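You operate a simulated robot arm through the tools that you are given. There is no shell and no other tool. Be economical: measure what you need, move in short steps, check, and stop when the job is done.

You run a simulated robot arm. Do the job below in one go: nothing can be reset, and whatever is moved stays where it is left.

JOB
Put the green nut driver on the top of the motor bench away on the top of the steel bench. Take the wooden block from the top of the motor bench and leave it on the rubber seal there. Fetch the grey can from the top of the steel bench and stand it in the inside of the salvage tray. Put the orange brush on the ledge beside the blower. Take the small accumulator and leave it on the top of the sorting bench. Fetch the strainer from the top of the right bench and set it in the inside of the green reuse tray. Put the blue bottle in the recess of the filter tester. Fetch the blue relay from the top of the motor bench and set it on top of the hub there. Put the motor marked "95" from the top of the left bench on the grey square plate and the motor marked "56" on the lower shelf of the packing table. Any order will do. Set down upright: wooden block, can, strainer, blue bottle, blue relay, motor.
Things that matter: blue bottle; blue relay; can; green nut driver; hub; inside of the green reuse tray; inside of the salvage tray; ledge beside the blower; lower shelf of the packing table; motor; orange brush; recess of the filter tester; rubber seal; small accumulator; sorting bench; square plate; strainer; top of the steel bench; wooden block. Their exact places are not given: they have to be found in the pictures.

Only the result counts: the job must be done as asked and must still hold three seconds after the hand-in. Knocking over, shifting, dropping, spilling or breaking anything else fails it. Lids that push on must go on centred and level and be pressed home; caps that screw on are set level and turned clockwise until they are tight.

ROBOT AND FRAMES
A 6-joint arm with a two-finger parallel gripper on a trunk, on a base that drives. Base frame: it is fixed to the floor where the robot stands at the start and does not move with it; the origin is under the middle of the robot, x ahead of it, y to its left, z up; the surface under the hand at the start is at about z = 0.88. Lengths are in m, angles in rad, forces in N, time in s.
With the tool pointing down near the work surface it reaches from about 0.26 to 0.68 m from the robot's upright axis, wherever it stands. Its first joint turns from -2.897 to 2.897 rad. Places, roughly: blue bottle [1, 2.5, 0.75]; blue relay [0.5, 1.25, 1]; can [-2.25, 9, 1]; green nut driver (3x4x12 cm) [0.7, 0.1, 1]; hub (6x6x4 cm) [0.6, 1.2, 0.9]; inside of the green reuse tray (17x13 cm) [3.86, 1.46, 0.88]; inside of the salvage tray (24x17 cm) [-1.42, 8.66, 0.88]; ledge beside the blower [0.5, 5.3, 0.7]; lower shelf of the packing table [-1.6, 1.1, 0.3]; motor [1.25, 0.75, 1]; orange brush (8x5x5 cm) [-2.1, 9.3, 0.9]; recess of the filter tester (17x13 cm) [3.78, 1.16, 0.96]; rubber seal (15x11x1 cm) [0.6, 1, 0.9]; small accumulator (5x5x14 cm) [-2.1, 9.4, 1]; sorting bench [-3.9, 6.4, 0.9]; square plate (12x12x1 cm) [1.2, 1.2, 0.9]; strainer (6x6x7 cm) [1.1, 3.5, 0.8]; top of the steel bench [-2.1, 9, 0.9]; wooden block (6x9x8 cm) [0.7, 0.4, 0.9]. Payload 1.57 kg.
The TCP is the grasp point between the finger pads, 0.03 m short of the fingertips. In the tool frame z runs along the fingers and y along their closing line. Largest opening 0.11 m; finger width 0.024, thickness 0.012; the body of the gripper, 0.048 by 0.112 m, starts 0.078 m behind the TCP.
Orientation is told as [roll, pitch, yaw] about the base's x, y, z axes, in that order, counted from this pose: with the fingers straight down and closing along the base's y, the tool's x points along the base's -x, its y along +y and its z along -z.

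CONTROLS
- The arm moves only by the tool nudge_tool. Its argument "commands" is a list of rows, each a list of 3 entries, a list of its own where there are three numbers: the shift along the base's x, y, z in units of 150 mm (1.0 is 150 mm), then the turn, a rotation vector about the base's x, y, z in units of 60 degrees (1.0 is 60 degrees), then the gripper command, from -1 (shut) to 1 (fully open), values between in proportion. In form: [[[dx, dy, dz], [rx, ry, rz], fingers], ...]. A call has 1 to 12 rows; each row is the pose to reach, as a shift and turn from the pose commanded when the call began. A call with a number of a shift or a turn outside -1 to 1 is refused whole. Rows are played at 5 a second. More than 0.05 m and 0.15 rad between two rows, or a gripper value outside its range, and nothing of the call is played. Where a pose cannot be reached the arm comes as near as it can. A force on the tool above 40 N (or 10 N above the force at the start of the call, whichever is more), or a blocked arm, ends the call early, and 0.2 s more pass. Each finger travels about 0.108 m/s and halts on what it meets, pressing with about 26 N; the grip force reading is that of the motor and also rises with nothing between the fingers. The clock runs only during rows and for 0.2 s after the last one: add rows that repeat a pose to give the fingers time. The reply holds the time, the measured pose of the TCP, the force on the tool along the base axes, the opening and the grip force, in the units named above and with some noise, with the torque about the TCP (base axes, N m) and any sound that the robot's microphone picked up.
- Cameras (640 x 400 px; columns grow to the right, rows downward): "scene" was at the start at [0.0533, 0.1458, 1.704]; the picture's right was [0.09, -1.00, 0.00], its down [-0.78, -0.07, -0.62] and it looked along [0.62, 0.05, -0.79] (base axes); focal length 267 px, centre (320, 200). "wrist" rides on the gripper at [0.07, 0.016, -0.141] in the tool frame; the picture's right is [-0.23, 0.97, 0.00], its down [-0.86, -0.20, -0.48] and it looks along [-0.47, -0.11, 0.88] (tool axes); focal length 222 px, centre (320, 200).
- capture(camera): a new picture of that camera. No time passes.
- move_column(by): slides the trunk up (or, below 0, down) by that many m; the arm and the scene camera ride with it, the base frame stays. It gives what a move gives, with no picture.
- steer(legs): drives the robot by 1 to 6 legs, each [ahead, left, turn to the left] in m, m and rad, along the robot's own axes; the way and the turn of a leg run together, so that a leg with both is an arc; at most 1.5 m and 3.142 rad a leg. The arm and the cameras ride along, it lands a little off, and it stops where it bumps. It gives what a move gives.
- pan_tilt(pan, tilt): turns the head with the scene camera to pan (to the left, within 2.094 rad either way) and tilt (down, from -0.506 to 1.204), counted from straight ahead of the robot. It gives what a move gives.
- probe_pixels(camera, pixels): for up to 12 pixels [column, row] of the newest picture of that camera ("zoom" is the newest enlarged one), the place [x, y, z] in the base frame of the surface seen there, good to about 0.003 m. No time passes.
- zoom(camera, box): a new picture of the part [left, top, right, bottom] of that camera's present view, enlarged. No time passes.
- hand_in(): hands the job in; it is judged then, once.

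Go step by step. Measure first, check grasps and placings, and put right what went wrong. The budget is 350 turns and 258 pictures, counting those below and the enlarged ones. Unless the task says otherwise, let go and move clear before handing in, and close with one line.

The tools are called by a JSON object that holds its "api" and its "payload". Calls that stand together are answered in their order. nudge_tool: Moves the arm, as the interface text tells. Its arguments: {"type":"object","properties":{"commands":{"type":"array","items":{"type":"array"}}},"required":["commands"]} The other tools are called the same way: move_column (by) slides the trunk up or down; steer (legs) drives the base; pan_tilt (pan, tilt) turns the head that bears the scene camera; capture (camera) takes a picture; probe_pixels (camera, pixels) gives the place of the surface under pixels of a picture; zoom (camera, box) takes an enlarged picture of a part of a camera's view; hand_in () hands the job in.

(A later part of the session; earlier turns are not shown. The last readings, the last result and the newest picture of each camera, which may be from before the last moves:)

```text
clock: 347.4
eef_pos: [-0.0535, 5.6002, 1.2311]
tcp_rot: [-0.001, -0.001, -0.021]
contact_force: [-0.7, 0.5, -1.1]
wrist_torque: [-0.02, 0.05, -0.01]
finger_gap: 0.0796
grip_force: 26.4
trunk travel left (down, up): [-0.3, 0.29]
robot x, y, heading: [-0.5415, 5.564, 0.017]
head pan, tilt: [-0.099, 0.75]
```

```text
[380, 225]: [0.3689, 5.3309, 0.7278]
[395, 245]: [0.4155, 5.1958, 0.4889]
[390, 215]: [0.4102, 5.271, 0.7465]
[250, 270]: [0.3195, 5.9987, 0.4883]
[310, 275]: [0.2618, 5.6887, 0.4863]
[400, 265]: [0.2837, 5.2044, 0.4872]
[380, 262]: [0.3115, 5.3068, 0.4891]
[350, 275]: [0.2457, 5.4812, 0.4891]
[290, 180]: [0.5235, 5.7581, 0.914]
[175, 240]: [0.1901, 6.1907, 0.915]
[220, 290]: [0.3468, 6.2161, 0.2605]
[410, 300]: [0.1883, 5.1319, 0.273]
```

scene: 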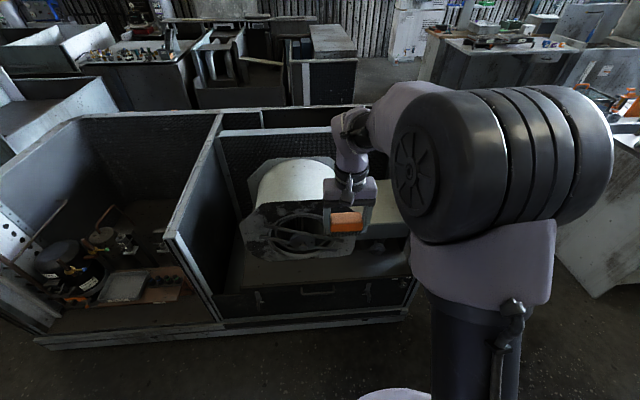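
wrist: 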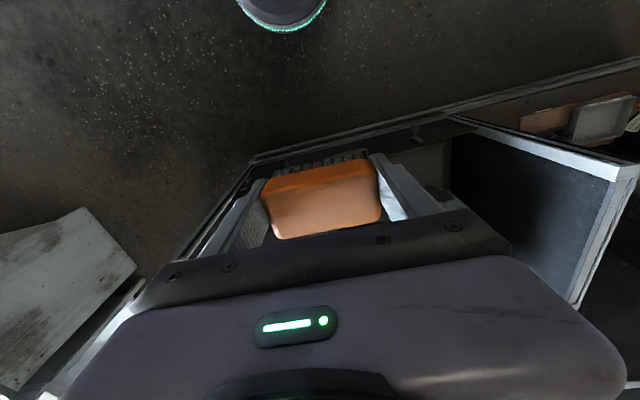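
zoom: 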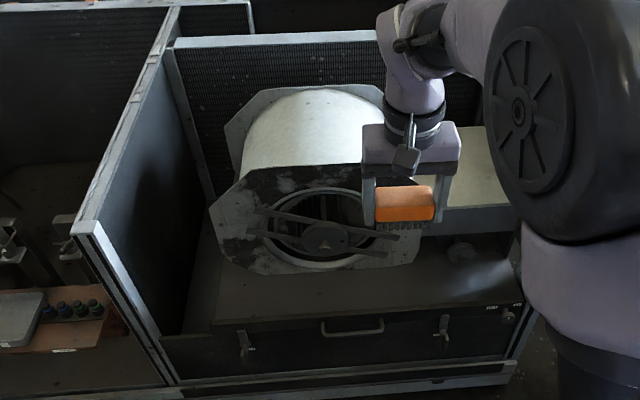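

{"api": "steer", "payload": {"legs": [[0, -0.5, 0]]}}

{"api": "pan_tilt", "payload": {"pan": 0.2, "tilt": 0.75}}

{"api": "capture", "payload": {"camera": "scene"}}

{"api": "zoom", "payload": {"camera": "scene", "box": [180, 100, 400, 260]}}

```text
clock: 350.3
eef_pos: [-0.0425, 5.1077, 1.2308]
tcp_rot: [0.0, 0.0, -0.021]
contact_force: [-1.0, -0.2, -0.8]
wrist_torque: [0.0, 0.0, -0.03]
finger_gap: 0.0798
grip_force: 26.4
trunk travel left (down, up): [-0.3, 0.29]
robot x, y, heading: [-0.5358, 5.0749, 0.021]
head pan, tilt: [-0.099, 0.75]
```

```text
clock: 351.1
eef_pos: [-0.0424, 5.1116, 1.2305]
tcp_rot: [-0.001, 0.001, -0.023]
contact_force: [-0.7, 0.4, -0.8]
wrist_torque: [0.0, -0.01, 0.02]
finger_gap: 0.0795
grip_force: 26.1
trunk travel left (down, up): [-0.3, 0.29]
robot x, y, heading: [-0.5332, 5.0724, 0.018]
head pan, tilt: [0.201, 0.75]
```

```text
163 pictures are left
```

scene: 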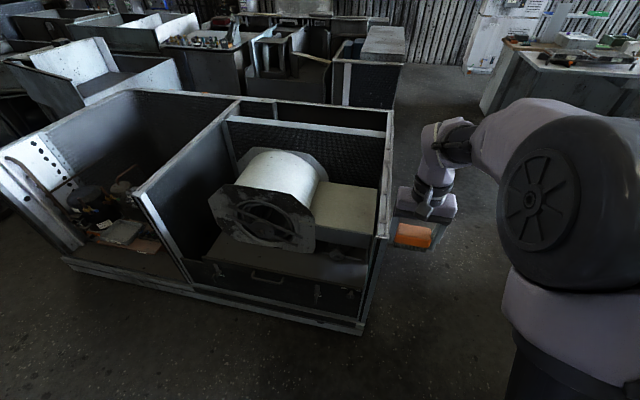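

```text
2.50 times, centred on (290, 180) of scene
```

zoom: 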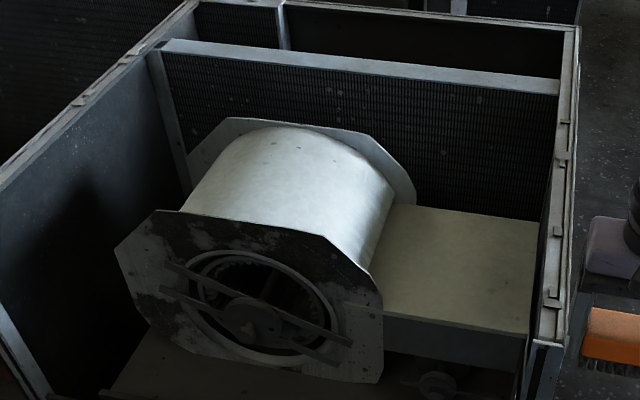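

{"api": "probe_pixels", "payload": {"camera": "zoom", "pixels": [[400, 215], [530, 230], [525, 320], [395, 305], [450, 260], [545, 345], [565, 200], [572, 40], [375, 175], [365, 270], [480, 100], [535, 270]]}}

```text
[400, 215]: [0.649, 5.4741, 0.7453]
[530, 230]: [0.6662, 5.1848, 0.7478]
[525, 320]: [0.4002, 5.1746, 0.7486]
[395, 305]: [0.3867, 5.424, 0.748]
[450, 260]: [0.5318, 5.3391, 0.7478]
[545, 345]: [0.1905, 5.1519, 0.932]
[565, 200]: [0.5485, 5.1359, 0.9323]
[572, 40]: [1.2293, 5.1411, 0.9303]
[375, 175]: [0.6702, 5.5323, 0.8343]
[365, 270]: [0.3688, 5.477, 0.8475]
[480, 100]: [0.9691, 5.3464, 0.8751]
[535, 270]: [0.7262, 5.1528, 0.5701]
```

Ledge is z 0.748, x 0.37–0.68, y 5.16–5.43. Drive up to it.

{"api": "steer", "payload": {"legs": [[0, 0.18, 0], [0.42, 0, 0]]}}

{"api": "capture", "payload": {"camera": "wrist"}}

{"api": "pan_tilt", "payload": {"pan": 0.2, "tilt": 0.95}}

{"api": "capture", "payload": {"camera": "scene"}}

```text
clock: 354.8
eef_pos: [0.3756, 5.296, 1.231]
tcp_rot: [0.0, 0.003, -0.024]
contact_force: [0.4, -0.2, -1.4]
wrist_torque: [-0.03, 0.0, -0.01]
finger_gap: 0.0794
grip_force: 25.9
trunk travel left (down, up): [-0.3, 0.29]
robot x, y, heading: [-0.1174, 5.2608, 0.018]
head pan, tilt: [0.201, 0.75]
```

```text
161 pictures are left
```

wrist: 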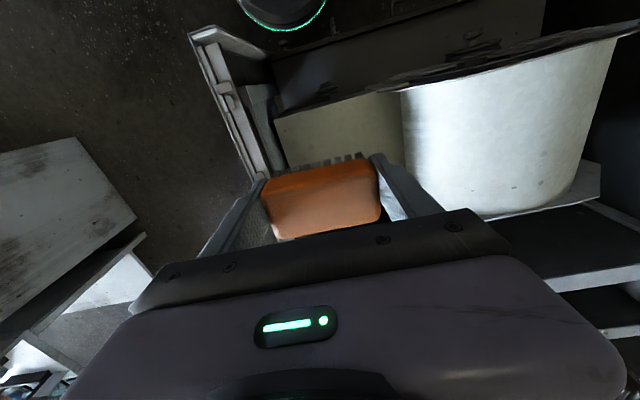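

```text
clock: 355.5
eef_pos: [0.3741, 5.2962, 1.2298]
tcp_rot: [0.0, -0.001, -0.026]
contact_force: [1.0, -0.7, -1.2]
wrist_torque: [-0.02, 0.0, 0.03]
finger_gap: 0.0797
grip_force: 26.1
trunk travel left (down, up): [-0.3, 0.29]
robot x, y, heading: [-0.1145, 5.2658, 0.019]
head pan, tilt: [0.201, 0.949]
```

```text
160 pictures are left
```

scene: 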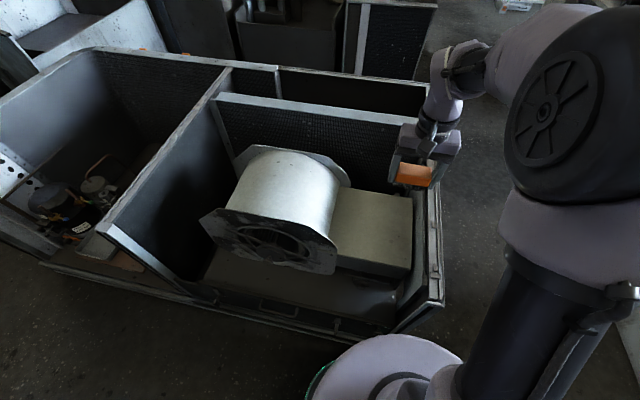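

{"api": "nudge_tool", "payload": {"commands": [[[0.3, 0, 0], [0, 0, 0.022], -1], [[0.6, 0, 0], [0, 0, 0.022], -1], [[0.77, 0, -0.1], [0, 0, 0.022], -1], [[0.77, 0, -0.4], [0, 0, 0.022], -1], [[0.77, 0, -0.7], [0, 0, 0.022], -1], [[0.77, 0, -1.0], [0, 0, 0.022], -1]]}}

{"api": "move_column", "payload": {"by": -0.14}}

{"api": "capture", "payload": {"camera": "wrist"}}

{"api": "capture", "payload": {"camera": "scene"}}

```text
clock: 356.9
eef_pos: [0.492, 5.2965, 1.0784]
tcp_rot: [0.001, 0.002, 0.001]
contact_force: [-0.2, 0.1, -1.3]
wrist_torque: [-0.01, 0.01, -0.02]
finger_gap: 0.0797
grip_force: 26.5
trunk travel left (down, up): [-0.3, 0.29]
robot x, y, heading: [-0.1128, 5.2646, 0.016]
head pan, tilt: [0.201, 0.949]
```

```text
clock: 358.6
eef_pos: [0.4907, 5.2958, 0.9402]
tcp_rot: [-0.002, 0.0, -0.001]
contact_force: [0.4, -0.3, -1.2]
wrist_torque: [0.01, -0.03, 0.0]
finger_gap: 0.0794
grip_force: 25.4
trunk travel left (down, up): [-0.16, 0.43]
robot x, y, heading: [-0.1139, 5.2597, 0.018]
head pan, tilt: [0.201, 0.949]
```

```text
159 pictures are left
```

wrist: 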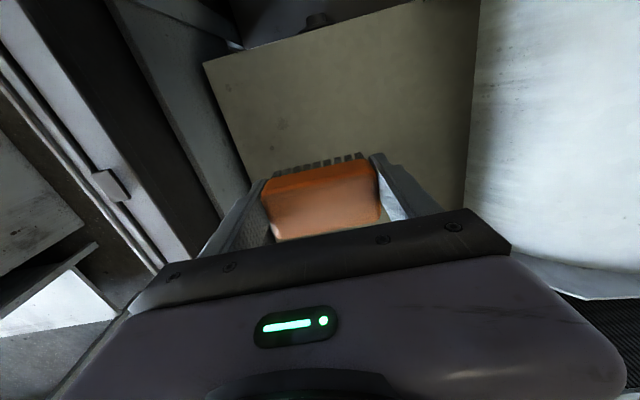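

```text
158 pictures are left
```

scene: 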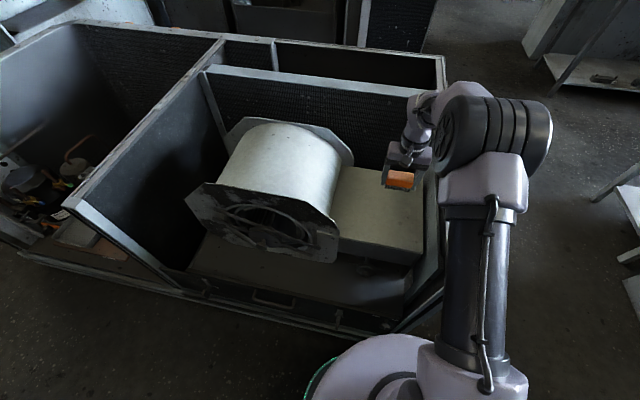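

{"api": "nudge_tool", "payload": {"commands": [[[0, 0, -0.3], [0, 0, 0], -1], [[0, 0, -0.6], [0, 0, 0], -1], [[0, 0, -0.85], [0, 0, 0], -1], [[0, 0, -0.97], [0, 0, 0], -1]]}}

{"api": "nudge_tool", "payload": {"commands": [[[0, 0, -0.03], [0, 0, 0], -1], [[0, 0, -0.06], [0, 0, 0], -1], [[0, 0, -0.08], [0, 0, 0], -1]]}}

{"api": "zoom", "payload": {"camera": "scene", "box": [320, 120, 480, 280]}}

```text
clock: 359.6
eef_pos: [0.4892, 5.2947, 0.7939]
tcp_rot: [0.0, 0.0, 0.0]
contact_force: [-1.0, 0.1, -1.1]
wrist_torque: [0.05, 0.02, 0.04]
finger_gap: 0.0794
grip_force: 25.0
trunk travel left (down, up): [-0.16, 0.43]
robot x, y, heading: [-0.1196, 5.2632, 0.019]
head pan, tilt: [0.201, 0.949]
```

```text
clock: 360.4
eef_pos: [0.4908, 5.2964, 0.7818]
tcp_rot: [0.001, -0.001, 0.0]
contact_force: [-0.9, 0.5, -1.0]
wrist_torque: [0.02, 0.0, 0.03]
finger_gap: 0.0795
grip_force: 26.4
trunk travel left (down, up): [-0.16, 0.43]
robot x, y, heading: [-0.1138, 5.2611, 0.018]
head pan, tilt: [0.201, 0.949]
```

```text
2.50 times, centred on (400, 200) of scene
```

zoom: 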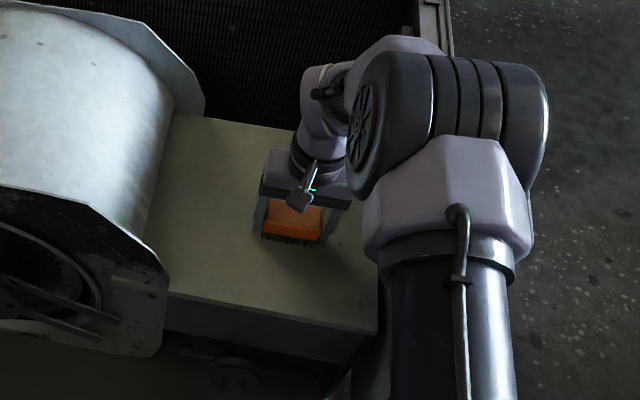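

{"api": "nudge_tool", "payload": {"commands": [[[0, 0, -0.02], [0, 0, 0], -1], [[0, 0, -0.03], [0, 0, 0], -1], [[0, 0, -0.03], [0, 0, 0], -1]]}}

```text
clock: 361.2
eef_pos: [0.4919, 5.2963, 0.7791]
tcp_rot: [0.0, -0.004, -0.001]
contact_force: [0.3, -4.4, 24.8]
wrist_torque: [-0.15, -0.09, -0.03]
finger_gap: 0.0793
grip_force: 26.5
trunk travel left (down, up): [-0.16, 0.43]
robot x, y, heading: [-0.1122, 5.2632, 0.019]
head pan, tilt: [0.201, 0.949]
```

Contact. Release, rise, check.

{"api": "nudge_tool", "payload": {"commands": [[[0, 0, 0.015], [0, 0, 0], -1], [[0, 0, 0.015], [0, 0, 0], 0.7], [[0, 0, 0.015], [0, 0, 0], 1], [[0, 0, 0.015], [0, 0, 0], 1], [[0, 0, 0.3], [0, 0, 0], 1], [[0, 0, 0.6], [0, 0, 0], 1], [[0, 0, 0.9], [0, 0, 0], 1], [[0, 0, 1], [0, 0, 0], 1]]}}

{"api": "move_column", "payload": {"by": 0.14}}

{"api": "nudge_tool", "payload": {"commands": [[[0, 0, 0.3], [0, 0, 0], 1], [[-0.2, 0, 0.5], [0, 0, 0], 1], [[-0.45, 0, 0.7], [0, 0, 0], 1], [[-0.7, 0, 0.9], [0, 0, 0], 1]]}}

{"api": "capture", "payload": {"camera": "scene"}}

```text
clock: 363.0
eef_pos: [0.4905, 5.2962, 0.9282]
tcp_rot: [0.0, -0.001, 0.0]
contact_force: [0.2, -0.6, -0.4]
wrist_torque: [-0.03, 0.01, -0.01]
finger_gap: 0.1099
grip_force: 0.1
trunk travel left (down, up): [-0.16, 0.43]
robot x, y, heading: [-0.1174, 5.2611, 0.018]
head pan, tilt: [0.201, 0.949]
```

```text
clock: 364.7
eef_pos: [0.4913, 5.2967, 1.0671]
tcp_rot: [0.0, -0.002, 0.0]
contact_force: [-0.4, 0.2, -0.1]
wrist_torque: [0.02, 0.02, -0.03]
finger_gap: 0.1099
grip_force: 0.1
trunk travel left (down, up): [-0.3, 0.29]
robot x, y, heading: [-0.1166, 5.2606, 0.021]
head pan, tilt: [0.201, 0.949]
```

```text
clock: 365.7
eef_pos: [0.3813, 5.2954, 1.2023]
tcp_rot: [0.0, 0.0, 0.001]
contact_force: [0.1, 0.1, 0.2]
wrist_torque: [-0.01, -0.03, 0.0]
finger_gap: 0.1098
grip_force: 0.1
trunk travel left (down, up): [-0.3, 0.29]
robot x, y, heading: [-0.1149, 5.2616, 0.018]
head pan, tilt: [0.201, 0.949]
```

```text
156 pictures are left
```

scene: 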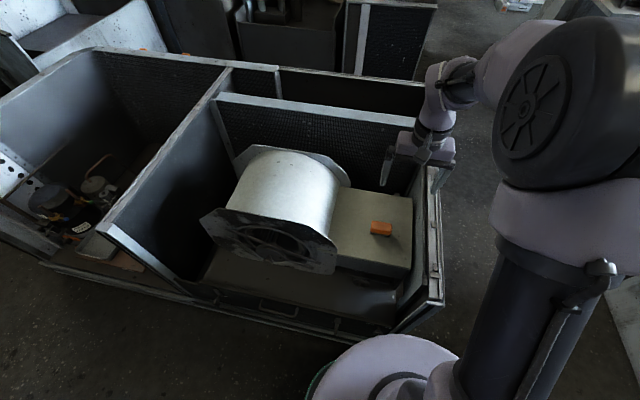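

Brush is on the ledge. Now look for the passage east, south of the blower box.

{"api": "steer", "payload": {"legs": [[-0.4, 0, 0], [0, -0.7, 0]]}}

{"api": "pan_tilt", "payload": {"pan": 0.1, "tilt": 0.5}}

{"api": "capture", "payload": {"camera": "scene"}}

{"api": "probe_pixels", "payload": {"camera": "scene", "pixels": [[320, 390], [320, 300], [320, 230], [250, 230], [400, 350], [300, 190], [200, 300], [450, 330], [350, 190], [280, 330]]}}

```text
clock: 371.7
eef_pos: [-0.0097, 4.588, 1.2037]
tcp_rot: [-0.001, 0.0, 0.006]
contact_force: [-0.6, -0.8, 0.0]
wrist_torque: [0.03, 0.0, 0.01]
finger_gap: 0.1103
grip_force: 0.1
trunk travel left (down, up): [-0.3, 0.29]
robot x, y, heading: [-0.5086, 4.5543, 0.027]
head pan, tilt: [0.201, 0.949]
```

```text
clock: 372.6
eef_pos: [-0.0101, 4.588, 1.203]
tcp_rot: [0.0, 0.001, 0.008]
contact_force: [0.8, 0.0, 1.1]
wrist_torque: [-0.03, 0.01, -0.04]
finger_gap: 0.1101
grip_force: 0.1
trunk travel left (down, up): [-0.3, 0.29]
robot x, y, heading: [-0.5063, 4.55, 0.028]
head pan, tilt: [0.099, 0.499]
```

```text
155 pictures are left
```

scene: 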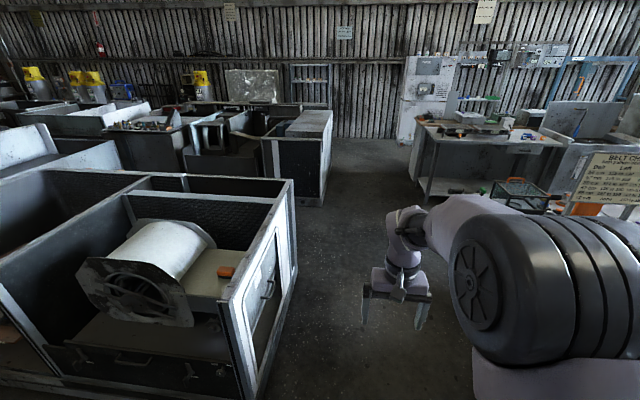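

```text
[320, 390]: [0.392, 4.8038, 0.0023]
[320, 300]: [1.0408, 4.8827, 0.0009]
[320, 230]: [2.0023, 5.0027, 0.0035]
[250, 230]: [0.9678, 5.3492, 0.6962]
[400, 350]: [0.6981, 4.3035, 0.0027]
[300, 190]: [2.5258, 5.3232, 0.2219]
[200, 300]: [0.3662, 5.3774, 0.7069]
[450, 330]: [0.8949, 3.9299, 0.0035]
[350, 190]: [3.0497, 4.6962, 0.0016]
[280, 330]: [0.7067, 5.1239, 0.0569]
```

Passage is clear (y 3.9–5.1). Drive east to x≈2.1 and look south.

{"api": "steer", "payload": {"legs": [[1.3, 0, -0.027], [1.3, 0, 0], [0, 0, -1.57]]}}

{"api": "pan_tilt", "payload": {"pan": 0.2, "tilt": 0.45}}

{"api": "capture", "payload": {"camera": "scene"}}

{"api": "pan_tilt", "payload": {"pan": -0.9, "tilt": 0.6}}

{"api": "capture", "payload": {"camera": "scene"}}

```text
clock: 389.0
eef_pos: [2.1076, 4.0473, 1.2033]
tcp_rot: [-0.002, 0.001, -1.605]
contact_force: [0.5, 1.1, 0.3]
wrist_torque: [0.02, -0.01, -0.01]
finger_gap: 0.11
grip_force: 0.1
trunk travel left (down, up): [-0.3, 0.29]
robot x, y, heading: [2.0902, 4.5467, -1.586]
head pan, tilt: [0.099, 0.499]
```

```text
clock: 389.7
eef_pos: [2.1085, 4.0487, 1.2034]
tcp_rot: [0.0, 0.0, -1.604]
contact_force: [0.1, -0.5, -0.1]
wrist_torque: [0.0, 0.04, 0.03]
finger_gap: 0.1102
grip_force: 0.1
trunk travel left (down, up): [-0.3, 0.29]
robot x, y, heading: [2.0883, 4.549, -1.585]
head pan, tilt: [0.201, 0.45]
```

```text
154 pictures are left
```

scene: 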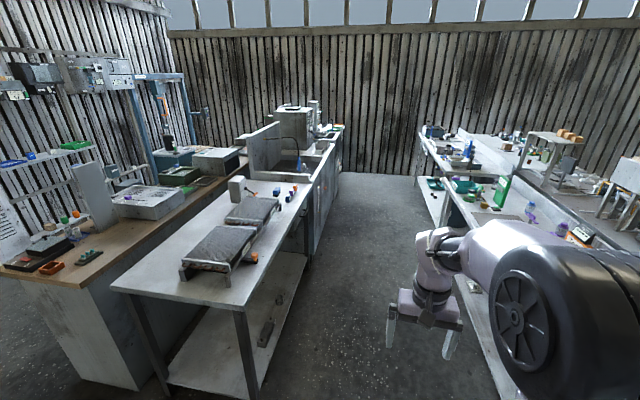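

```text
clock: 391.0
eef_pos: [2.1068, 4.0467, 1.2031]
tcp_rot: [0.0, 0.0, -1.604]
contact_force: [0.2, -0.1, -0.1]
wrist_torque: [0.02, 0.0, 0.01]
finger_gap: 0.1101
grip_force: 0.0
trunk travel left (down, up): [-0.3, 0.29]
robot x, y, heading: [2.094, 4.5443, -1.583]
head pan, tilt: [-0.901, 0.6]
```

```text
153 pictures are left
```

scene: 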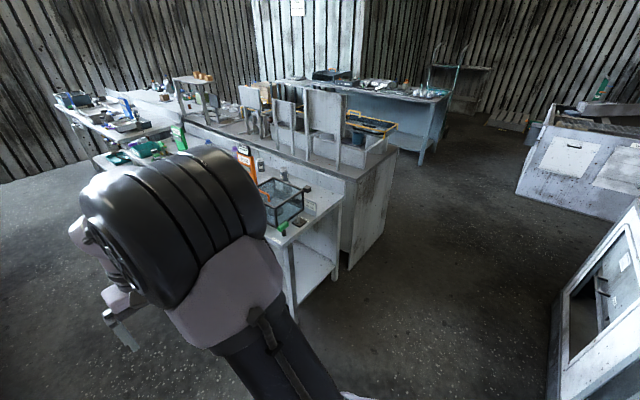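

The aisle x≈2.1 runs south. Drive to y≈3.5 and look at the right bench (west side).

{"api": "steer", "payload": {"legs": [[1.0, 0, 0]]}}

{"api": "pan_tilt", "payload": {"pan": -1.35, "tilt": 0.7}}

{"api": "capture", "payload": {"camera": "scene"}}

{"api": "pan_tilt", "payload": {"pan": -0.6, "tilt": 0.6}}

{"api": "capture", "payload": {"camera": "scene"}}

{"api": "pan_tilt", "payload": {"pan": 0.7, "tilt": 0.4}}

{"api": "capture", "payload": {"camera": "scene"}}

```text
clock: 396.1
eef_pos: [2.09, 3.0766, 1.2029]
tcp_rot: [-0.001, -0.001, -1.607]
contact_force: [-0.4, -0.8, -0.6]
wrist_torque: [-0.01, 0.0, 0.02]
finger_gap: 0.1097
grip_force: 0.0
trunk travel left (down, up): [-0.3, 0.29]
robot x, y, heading: [2.0743, 3.5794, -1.586]
head pan, tilt: [-0.901, 0.6]
```

```text
clock: 397.0
eef_pos: [2.0891, 3.0752, 1.2016]
tcp_rot: [-0.001, -0.001, -1.607]
contact_force: [0.5, -0.1, 0.0]
wrist_torque: [0.01, -0.04, 0.0]
finger_gap: 0.1101
grip_force: 0.0
trunk travel left (down, up): [-0.3, 0.29]
robot x, y, heading: [2.0765, 3.5759, -1.587]
head pan, tilt: [-1.349, 0.7]
```

```text
152 pictures are left
```

scene: 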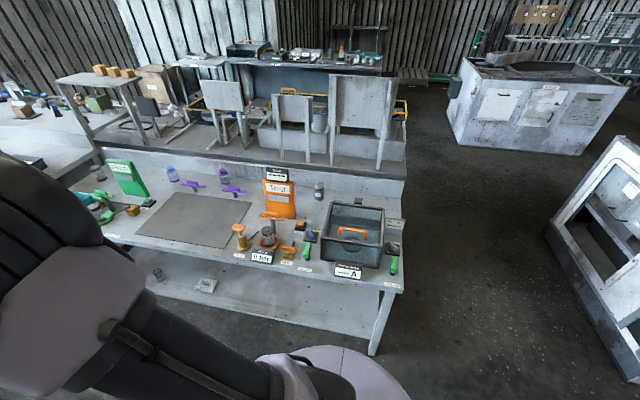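

```text
clock: 398.1
eef_pos: [2.0889, 3.0763, 1.2032]
tcp_rot: [0.001, 0.001, -1.608]
contact_force: [-0.3, -1.0, -0.3]
wrist_torque: [-0.03, 0.01, 0.01]
finger_gap: 0.1101
grip_force: 0.1
trunk travel left (down, up): [-0.3, 0.29]
robot x, y, heading: [2.075, 3.5757, -1.588]
head pan, tilt: [-0.6, 0.6]
```

```text
151 pictures are left
```

scene: 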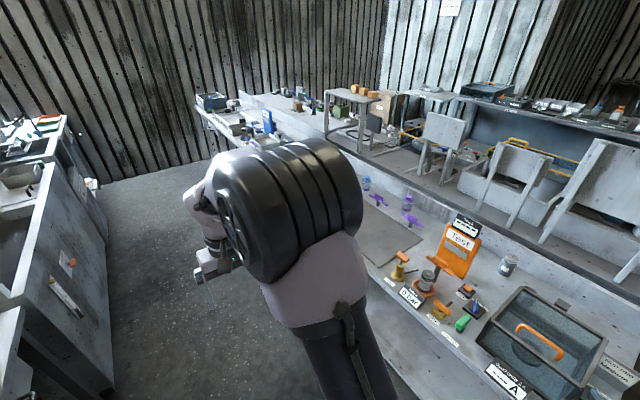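

```text
clock: 399.6
eef_pos: [2.0897, 3.0767, 1.2032]
tcp_rot: [-0.001, 0.001, -1.608]
contact_force: [-0.2, -0.7, 0.3]
wrist_torque: [-0.02, -0.03, -0.01]
finger_gap: 0.1101
grip_force: 0.1
trunk travel left (down, up): [-0.3, 0.29]
robot x, y, heading: [2.0728, 3.5789, -1.591]
head pan, tilt: [0.7, 0.4]
```

```text
150 pictures are left
```

scene: 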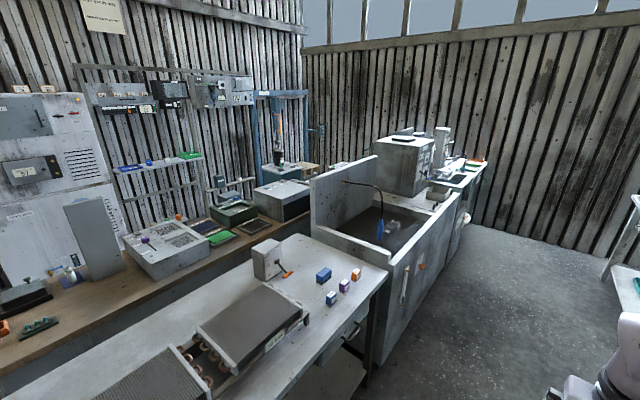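

I zoom on the far bench to find the reuse tray and filter tester, and how to get there.

{"api": "zoom", "payload": {"camera": "scene", "box": [100, 130, 340, 280]}}

{"api": "probe_pixels", "payload": {"camera": "scene", "pixels": [[220, 237], [190, 225], [232, 212], [250, 225], [285, 190], [180, 245], [300, 170], [265, 190], [240, 270], [60, 330], [450, 160], [440, 200]]}}

```text
2.67 times, centred on (220, 205) of scene
```

zoom: 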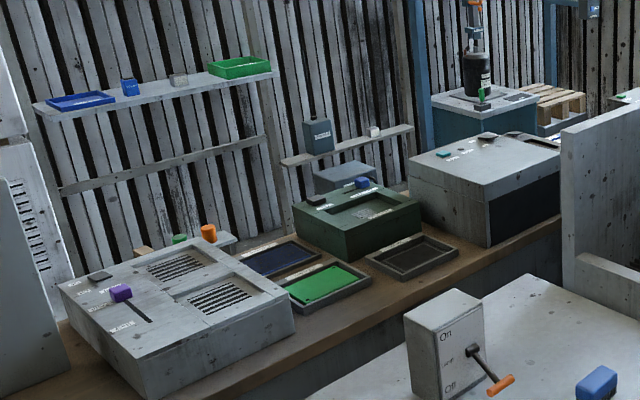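

```text
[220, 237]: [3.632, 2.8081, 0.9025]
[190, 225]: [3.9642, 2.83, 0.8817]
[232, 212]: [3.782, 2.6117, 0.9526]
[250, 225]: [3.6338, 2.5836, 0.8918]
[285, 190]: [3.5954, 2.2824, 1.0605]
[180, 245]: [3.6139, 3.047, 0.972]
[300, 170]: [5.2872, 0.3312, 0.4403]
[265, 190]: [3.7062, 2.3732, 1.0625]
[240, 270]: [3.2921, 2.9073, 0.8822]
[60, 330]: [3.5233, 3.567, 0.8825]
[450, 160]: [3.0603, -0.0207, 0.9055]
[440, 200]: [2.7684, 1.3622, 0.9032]
```

The far bench is probably served from an aisle further east. First the strainer: turn to face west.

{"api": "steer", "payload": {"legs": [[0, 0, -1.56]]}}

{"api": "pan_tilt", "payload": {"pan": 0.25, "tilt": 0.75}}

{"api": "capture", "payload": {"camera": "scene"}}

{"api": "zoom", "payload": {"camera": "scene", "box": [160, 130, 400, 290]}}

```text
clock: 403.8
eef_pos: [1.5749, 3.5509, 1.2028]
tcp_rot: [-0.001, 0.0, 3.125]
contact_force: [0.1, 0.1, 0.5]
wrist_torque: [0.01, 0.02, -0.02]
finger_gap: 0.1101
grip_force: 0.0
trunk travel left (down, up): [-0.3, 0.29]
robot x, y, heading: [2.074, 3.5784, -3.138]
head pan, tilt: [0.7, 0.4]
```

```text
clock: 404.6
eef_pos: [1.5744, 3.5493, 1.2039]
tcp_rot: [0.0, 0.0, 3.127]
contact_force: [-0.4, 0.0, 0.7]
wrist_torque: [-0.01, 0.02, 0.05]
finger_gap: 0.1101
grip_force: 0.1
trunk travel left (down, up): [-0.3, 0.29]
robot x, y, heading: [2.0728, 3.5767, -3.137]
head pan, tilt: [0.25, 0.75]
```

```text
148 pictures are left
```

scene: 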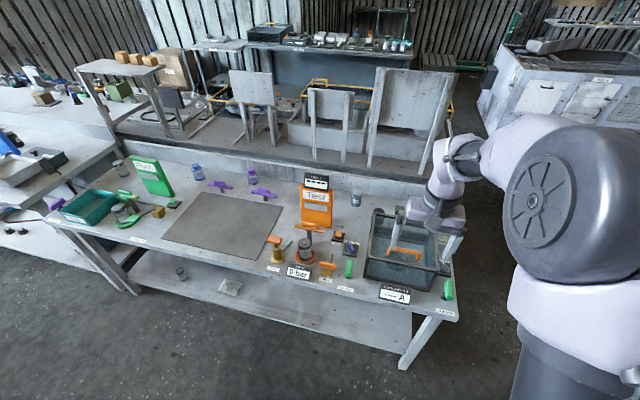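

```text
2.50 times, centred on (280, 210) of scene
```

zoom: 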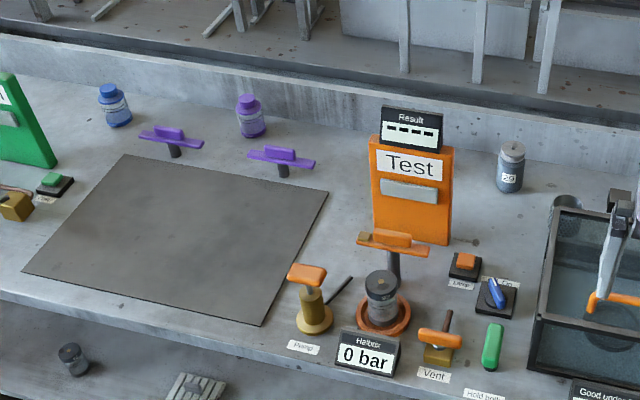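

{"api": "probe_pixels", "payload": {"camera": "zoom", "pixels": [[512, 150], [512, 180], [115, 95], [250, 105], [180, 230], [382, 285], [565, 205], [73, 350], [470, 260], [300, 195], [540, 130], [455, 380]]}}

{"api": "zoom", "payload": {"camera": "scene", "box": [340, 180, 470, 310]}}

{"api": "capture", "payload": {"camera": "wrist"}}

```text
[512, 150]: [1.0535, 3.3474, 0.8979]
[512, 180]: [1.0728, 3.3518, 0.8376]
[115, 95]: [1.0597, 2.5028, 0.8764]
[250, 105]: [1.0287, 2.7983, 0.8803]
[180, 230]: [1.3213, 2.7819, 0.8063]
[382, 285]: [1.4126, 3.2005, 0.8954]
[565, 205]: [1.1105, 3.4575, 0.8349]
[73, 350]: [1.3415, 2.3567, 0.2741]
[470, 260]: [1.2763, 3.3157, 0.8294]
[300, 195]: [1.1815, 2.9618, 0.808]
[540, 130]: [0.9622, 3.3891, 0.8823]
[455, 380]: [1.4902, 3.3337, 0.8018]
```

```text
3.08 times, centred on (405, 245) of scene
```

zoom: 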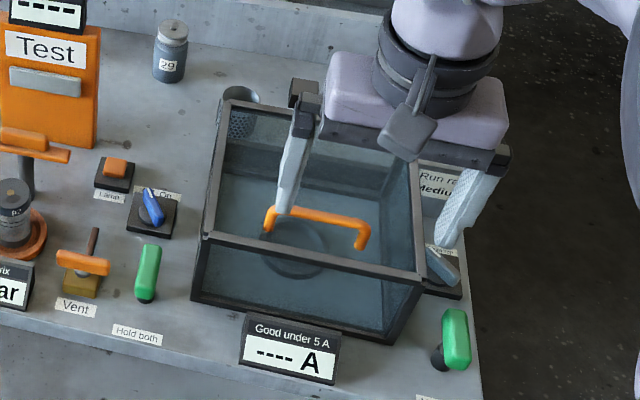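

```text
145 pictures are left
```

wrist: 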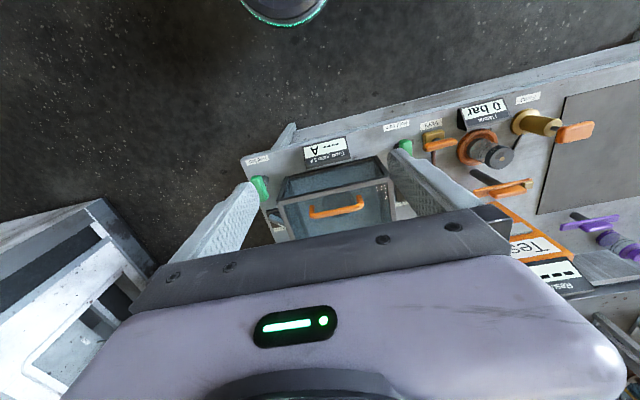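

The strainer is the mesh cup behind the tank at ≈(1.1,3.46). I approach it from the north end of the bench.

{"api": "steer", "payload": {"legs": [[0, -0.9, 0], [0.85, 0, 0], [0, 0, 1.57]]}}

{"api": "pan_tilt", "payload": {"pan": 0.1, "tilt": 0.8}}

{"api": "capture", "payload": {"camera": "scene"}}

{"api": "capture", "payload": {"camera": "wrist"}}

```text
clock: 417.4
eef_pos: [1.2526, 3.9787, 1.2029]
tcp_rot: [-0.001, -0.001, -1.572]
contact_force: [0.0, -0.3, -0.3]
wrist_torque: [-0.02, -0.04, -0.01]
finger_gap: 0.1097
grip_force: 0.0
trunk travel left (down, up): [-0.3, 0.29]
robot x, y, heading: [1.2189, 4.4746, -1.553]
head pan, tilt: [0.25, 0.75]
```

```text
clock: 418.1
eef_pos: [1.2533, 3.9783, 1.2029]
tcp_rot: [0.0, 0.001, -1.571]
contact_force: [0.1, 0.6, -0.5]
wrist_torque: [0.0, -0.02, 0.01]
finger_gap: 0.1102
grip_force: 0.0
trunk travel left (down, up): [-0.3, 0.29]
robot x, y, heading: [1.2211, 4.4773, -1.553]
head pan, tilt: [0.099, 0.799]
```

```text
144 pictures are left
```

scene: 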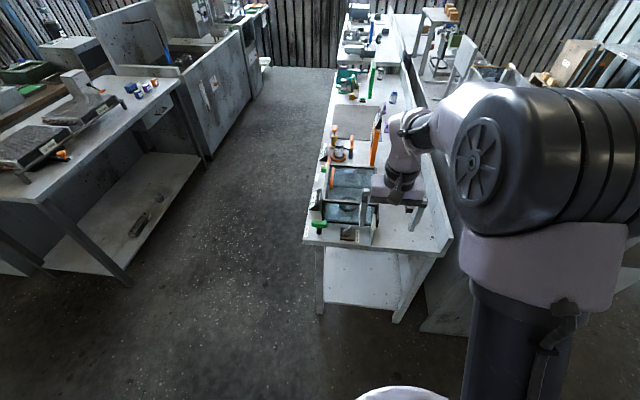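

```text
143 pictures are left
```

wrist: 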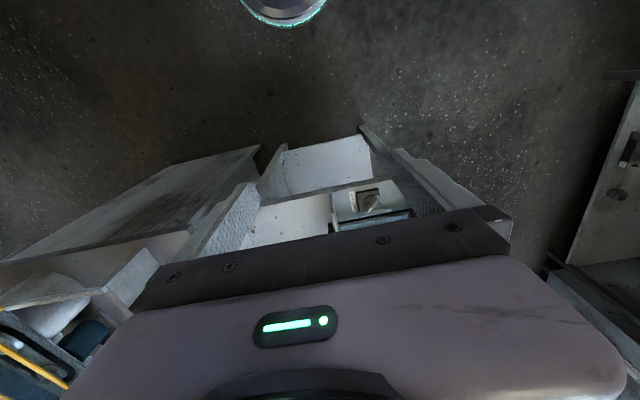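

{"api": "steer", "payload": {"legs": [[0.4, -0.13, -0.017]]}}

{"api": "nudge_tool", "payload": {"commands": [[[0.3, 0, 0.05], [0, 0, 0], 1], [[0.6, 0.1, 0.1], [0, 0, 0], 1], [[0.9, 0.2, 0.15], [0, 0, 0], 1]]}}

{"api": "capture", "payload": {"camera": "wrist"}}

{"api": "pan_tilt", "payload": {"pan": -0.1, "tilt": 0.95}}

{"api": "capture", "payload": {"camera": "scene"}}

```text
clock: 420.7
eef_pos: [1.1172, 3.5699, 1.2029]
tcp_rot: [-0.001, 0.0, -1.589]
contact_force: [-0.6, 0.1, 1.0]
wrist_torque: [0.02, -0.02, 0.0]
finger_gap: 0.1102
grip_force: 0.0
trunk travel left (down, up): [-0.3, 0.29]
robot x, y, heading: [1.0925, 4.0693, -1.571]
head pan, tilt: [0.099, 0.799]
```

```text
clock: 421.5
eef_pos: [1.2536, 3.6042, 1.2275]
tcp_rot: [0.001, 0.0, -1.591]
contact_force: [-1.2, 0.8, 0.2]
wrist_torque: [-0.01, 0.05, 0.01]
finger_gap: 0.11
grip_force: 0.0
trunk travel left (down, up): [-0.3, 0.29]
robot x, y, heading: [1.0943, 4.0712, -1.574]
head pan, tilt: [0.099, 0.799]
```

```text
142 pictures are left
```

wrist: 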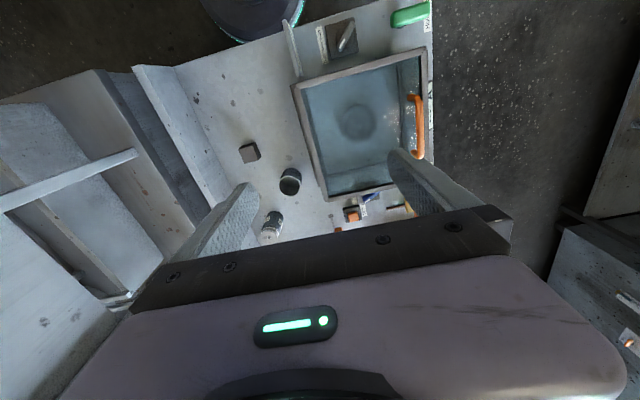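

```text
clock: 422.2
eef_pos: [1.2511, 3.6031, 1.2269]
tcp_rot: [0.002, -0.001, -1.588]
contact_force: [0.7, 0.3, -0.2]
wrist_torque: [-0.04, -0.03, -0.02]
finger_gap: 0.1099
grip_force: 0.0
trunk travel left (down, up): [-0.3, 0.29]
robot x, y, heading: [1.0939, 4.0721, -1.569]
head pan, tilt: [-0.099, 0.949]
```

```text
141 pictures are left
```

scene: 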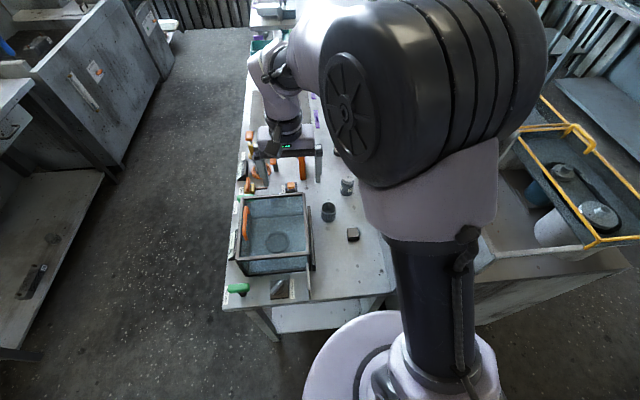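

Now the strainer is visible at (328,213). Zoom.

{"api": "zoom", "payload": {"camera": "scene", "box": [230, 170, 390, 290]}}

{"api": "probe_pixels", "payload": {"camera": "zoom", "pixels": [[393, 115], [376, 125], [410, 125], [393, 140], [393, 165], [380, 160], [408, 160], [310, 80], [330, 180], [305, 80], [490, 205], [465, 90]]}}

```text
3.33 times, centred on (310, 230) of scene
```

zoom: 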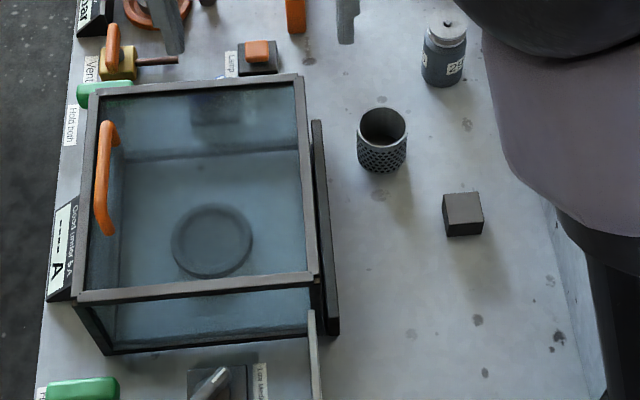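

```text
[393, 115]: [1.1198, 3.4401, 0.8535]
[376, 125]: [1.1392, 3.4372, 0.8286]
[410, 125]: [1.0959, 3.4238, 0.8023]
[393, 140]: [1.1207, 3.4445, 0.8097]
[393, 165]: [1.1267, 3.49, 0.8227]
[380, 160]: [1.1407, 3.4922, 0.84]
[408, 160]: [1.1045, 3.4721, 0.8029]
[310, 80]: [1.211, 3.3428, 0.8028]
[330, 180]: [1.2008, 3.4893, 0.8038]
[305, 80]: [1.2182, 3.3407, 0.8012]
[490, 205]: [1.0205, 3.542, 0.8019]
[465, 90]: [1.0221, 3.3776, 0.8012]
```

{"api": "probe_pixels", "payload": {"camera": "zoom", "pixels": [[360, 130], [405, 130], [382, 110], [382, 145], [382, 165], [366, 160], [400, 158], [322, 250], [316, 140], [463, 195], [312, 90]]}}

```text
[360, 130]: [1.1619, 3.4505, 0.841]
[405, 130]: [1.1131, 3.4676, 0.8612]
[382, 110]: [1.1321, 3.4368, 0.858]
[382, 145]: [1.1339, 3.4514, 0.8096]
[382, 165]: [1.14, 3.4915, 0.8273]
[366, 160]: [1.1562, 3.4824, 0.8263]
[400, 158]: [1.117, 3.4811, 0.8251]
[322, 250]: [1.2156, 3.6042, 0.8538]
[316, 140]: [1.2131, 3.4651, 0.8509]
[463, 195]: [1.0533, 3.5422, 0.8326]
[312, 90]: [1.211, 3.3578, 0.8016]
```

Strainer centre ≈ (1.138,3.463), z 0.802–0.866; gripping along y is safest. Turn the tool 90° while moving over it.

{"api": "nudge_tool", "payload": {"commands": [[[-0.12, -0.1, 0], [0, 0, 0.127], 0.45], [[-0.25, -0.2, 0], [0, 0, 0.254], 0.45], [[-0.37, -0.3, 0], [0, 0, 0.381], 0.45], [[-0.5, -0.4, 0], [0, 0, 0.508], 0.45], [[-0.62, -0.5, 0], [0, 0, 0.635], 0.45], [[-0.75, -0.6, 0], [0, 0, 0.759], 0.45]]}}

{"api": "nudge_tool", "payload": {"commands": [[[0, -0.1, 0], [0, 0, 0.127], 0.45], [[0, -0.2, 0], [0, 0, 0.254], 0.45], [[0, -0.3, 0], [0, 0, 0.381], 0.45], [[0, -0.33, 0], [0, 0, 0.508], 0.45], [[0, -0.33, 0], [0, 0, 0.635], 0.45], [[0, -0.33, 0], [0, 0, 0.759], 0.45]]}}

{"api": "capture", "payload": {"camera": "wrist"}}

{"api": "zoom", "payload": {"camera": "scene", "box": [230, 130, 390, 290]}}

```text
clock: 423.6
eef_pos: [1.1384, 3.5119, 1.2256]
tcp_rot: [0.0, 0.0, -0.794]
contact_force: [0.3, -0.9, 0.2]
wrist_torque: [0.06, 0.01, 0.01]
finger_gap: 0.0796
grip_force: 0.0
trunk travel left (down, up): [-0.3, 0.29]
robot x, y, heading: [1.0936, 4.074, -1.569]
head pan, tilt: [-0.099, 0.949]
```

```text
clock: 425.0
eef_pos: [1.1402, 3.4625, 1.2247]
tcp_rot: [0.002, 0.0, 0.004]
contact_force: [-0.1, 0.1, 0.7]
wrist_torque: [0.02, 0.02, 0.01]
finger_gap: 0.0801
grip_force: 0.2
trunk travel left (down, up): [-0.3, 0.29]
robot x, y, heading: [1.0903, 4.0707, -1.57]
head pan, tilt: [-0.099, 0.949]
```

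```text
139 pictures are left
```

wrist: 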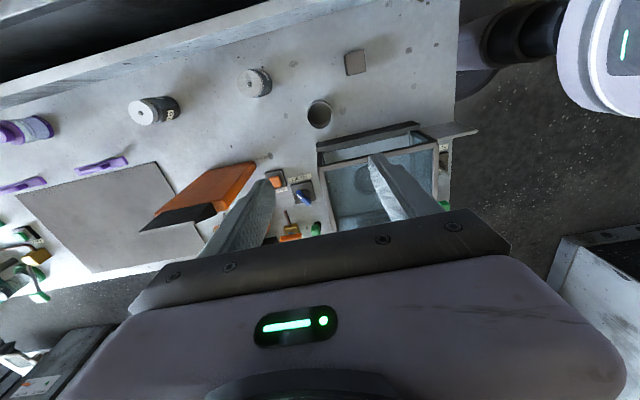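

```text
2.50 times, centred on (310, 210) of scene
```

zoom: 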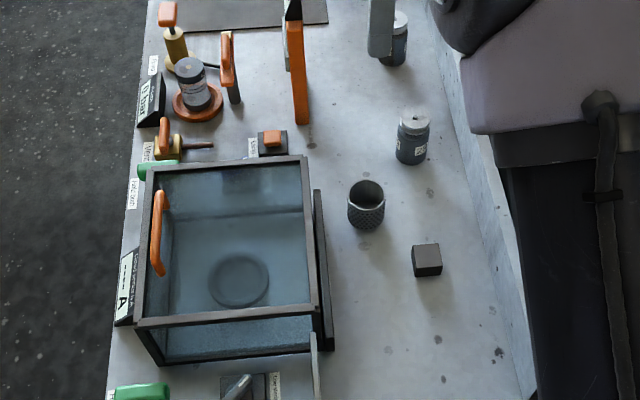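

{"api": "nudge_tool", "payload": {"commands": [[[0, 0, -0.3], [0, 0, 0], 0.45], [[0, 0, -0.6], [0, 0, 0], 0.45], [[0, 0, -0.9], [0, 0, 0], 0.45], [[0, 0, -1], [0, 0, 0], 0.45]]}}

{"api": "move_column", "payload": {"by": -0.1}}

{"api": "capture", "payload": {"camera": "wrist"}}

{"api": "zoom", "payload": {"camera": "scene", "box": [230, 130, 390, 290]}}

```text
clock: 426.0
eef_pos: [1.1393, 3.4643, 1.0778]
tcp_rot: [0.0, -0.002, 0.001]
contact_force: [-0.3, -0.3, -0.2]
wrist_torque: [-0.02, -0.01, -0.02]
finger_gap: 0.0798
grip_force: 0.0
trunk travel left (down, up): [-0.3, 0.29]
robot x, y, heading: [1.0929, 4.0684, -1.572]
head pan, tilt: [-0.099, 0.949]
```

```text
clock: 427.4
eef_pos: [1.1388, 3.4633, 0.9779]
tcp_rot: [0.0, 0.001, -0.001]
contact_force: [1.1, 0.4, -0.2]
wrist_torque: [-0.03, -0.02, 0.02]
finger_gap: 0.0802
grip_force: 0.1
trunk travel left (down, up): [-0.2, 0.39]
robot x, y, heading: [1.0937, 4.0725, -1.569]
head pan, tilt: [-0.099, 0.949]
```

```text
137 pictures are left
```

wrist: 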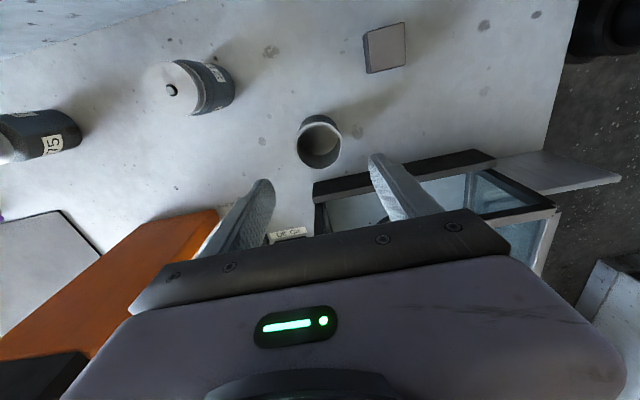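

```text
2.50 times, centred on (310, 210) of scene
```

zoom: 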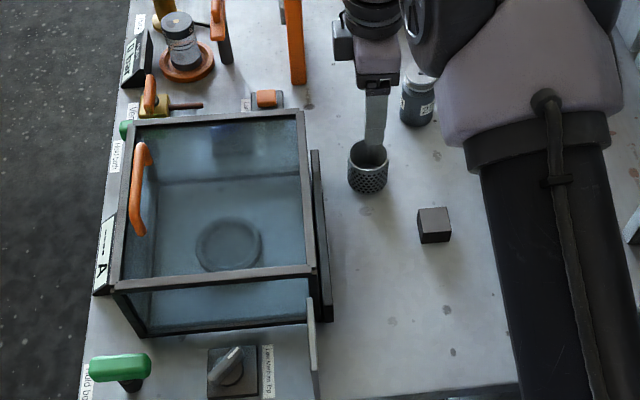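

{"api": "probe_pixels", "payload": {"camera": "zoom", "pixels": [[343, 50], [345, 30], [302, 115], [310, 270], [375, 70], [358, 180], [380, 180], [368, 190], [317, 160]]}}

```text
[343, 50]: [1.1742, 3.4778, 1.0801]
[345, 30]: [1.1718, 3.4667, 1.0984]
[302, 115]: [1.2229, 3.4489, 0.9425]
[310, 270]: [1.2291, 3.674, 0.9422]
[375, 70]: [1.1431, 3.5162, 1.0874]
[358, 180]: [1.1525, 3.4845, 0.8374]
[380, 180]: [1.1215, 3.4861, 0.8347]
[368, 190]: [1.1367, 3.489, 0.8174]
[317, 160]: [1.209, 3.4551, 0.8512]
```

Clearances OK. Descend and grip.

{"api": "nudge_tool", "payload": {"commands": [[[0, 0, -0.3], [0, 0, 0], 0.45], [[0, 0, -0.6], [0, 0, 0], 0.45], [[0, 0, -0.85], [0, 0, 0], 0.45], [[0, 0, -0.94], [0, 0, 0], 0.45], [[0, 0, -0.94], [0, 0, 0], 0.45]]}}

{"api": "capture", "payload": {"camera": "wrist"}}

```text
clock: 428.6
eef_pos: [1.141, 3.4651, 0.8348]
tcp_rot: [-0.001, 0.001, 0.001]
contact_force: [0.1, -0.8, 0.1]
wrist_torque: [-0.03, 0.0, 0.0]
finger_gap: 0.0798
grip_force: 0.0
trunk travel left (down, up): [-0.2, 0.39]
robot x, y, heading: [1.0938, 4.0733, -1.573]
head pan, tilt: [-0.099, 0.949]
```

```text
135 pictures are left
```

wrist: 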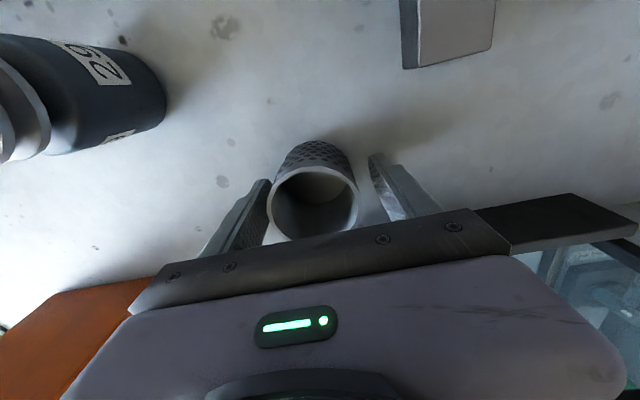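

{"api": "nudge_tool", "payload": {"commands": [[[0, 0, 0], [0, 0, 0], 0.0], [[0, 0, 0], [0, 0, 0], -1], [[0, 0, 0], [0, 0, 0], -1], [[0, 0, 0], [0, 0, 0], -1], [[0, 0, 0.3], [0, 0, 0], -1], [[0, 0, 0.6], [0, 0, 0], -1], [[0, 0, 0.9], [0, 0, 0], -1]]}}

{"api": "move_column", "payload": {"by": 0.1}}

{"api": "capture", "payload": {"camera": "wrist"}}

```text
clock: 430.1
eef_pos: [1.1401, 3.4619, 0.9711]
tcp_rot: [-0.001, 0.001, 0.0]
contact_force: [0.3, -0.3, -1.4]
wrist_torque: [-0.01, 0.01, 0.02]
finger_gap: 0.0563
grip_force: 26.1
trunk travel left (down, up): [-0.2, 0.39]
robot x, y, heading: [1.0959, 4.0706, -1.571]
head pan, tilt: [-0.099, 0.949]
```

```text
clock: 431.5
eef_pos: [1.1398, 3.4626, 1.0698]
tcp_rot: [-0.001, 0.0, 0.003]
contact_force: [-0.3, -0.7, -2.0]
wrist_torque: [-0.01, -0.02, -0.03]
finger_gap: 0.0559
grip_force: 26.4
trunk travel left (down, up): [-0.3, 0.29]
robot x, y, heading: [1.0935, 4.0716, -1.565]
head pan, tilt: [-0.099, 0.949]
```

```text
134 pictures are left
```

wrist: 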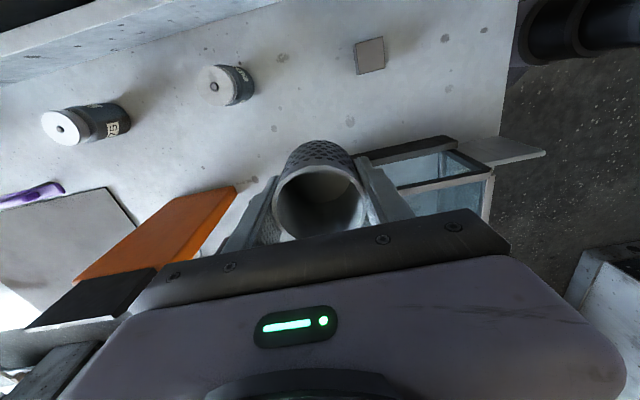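

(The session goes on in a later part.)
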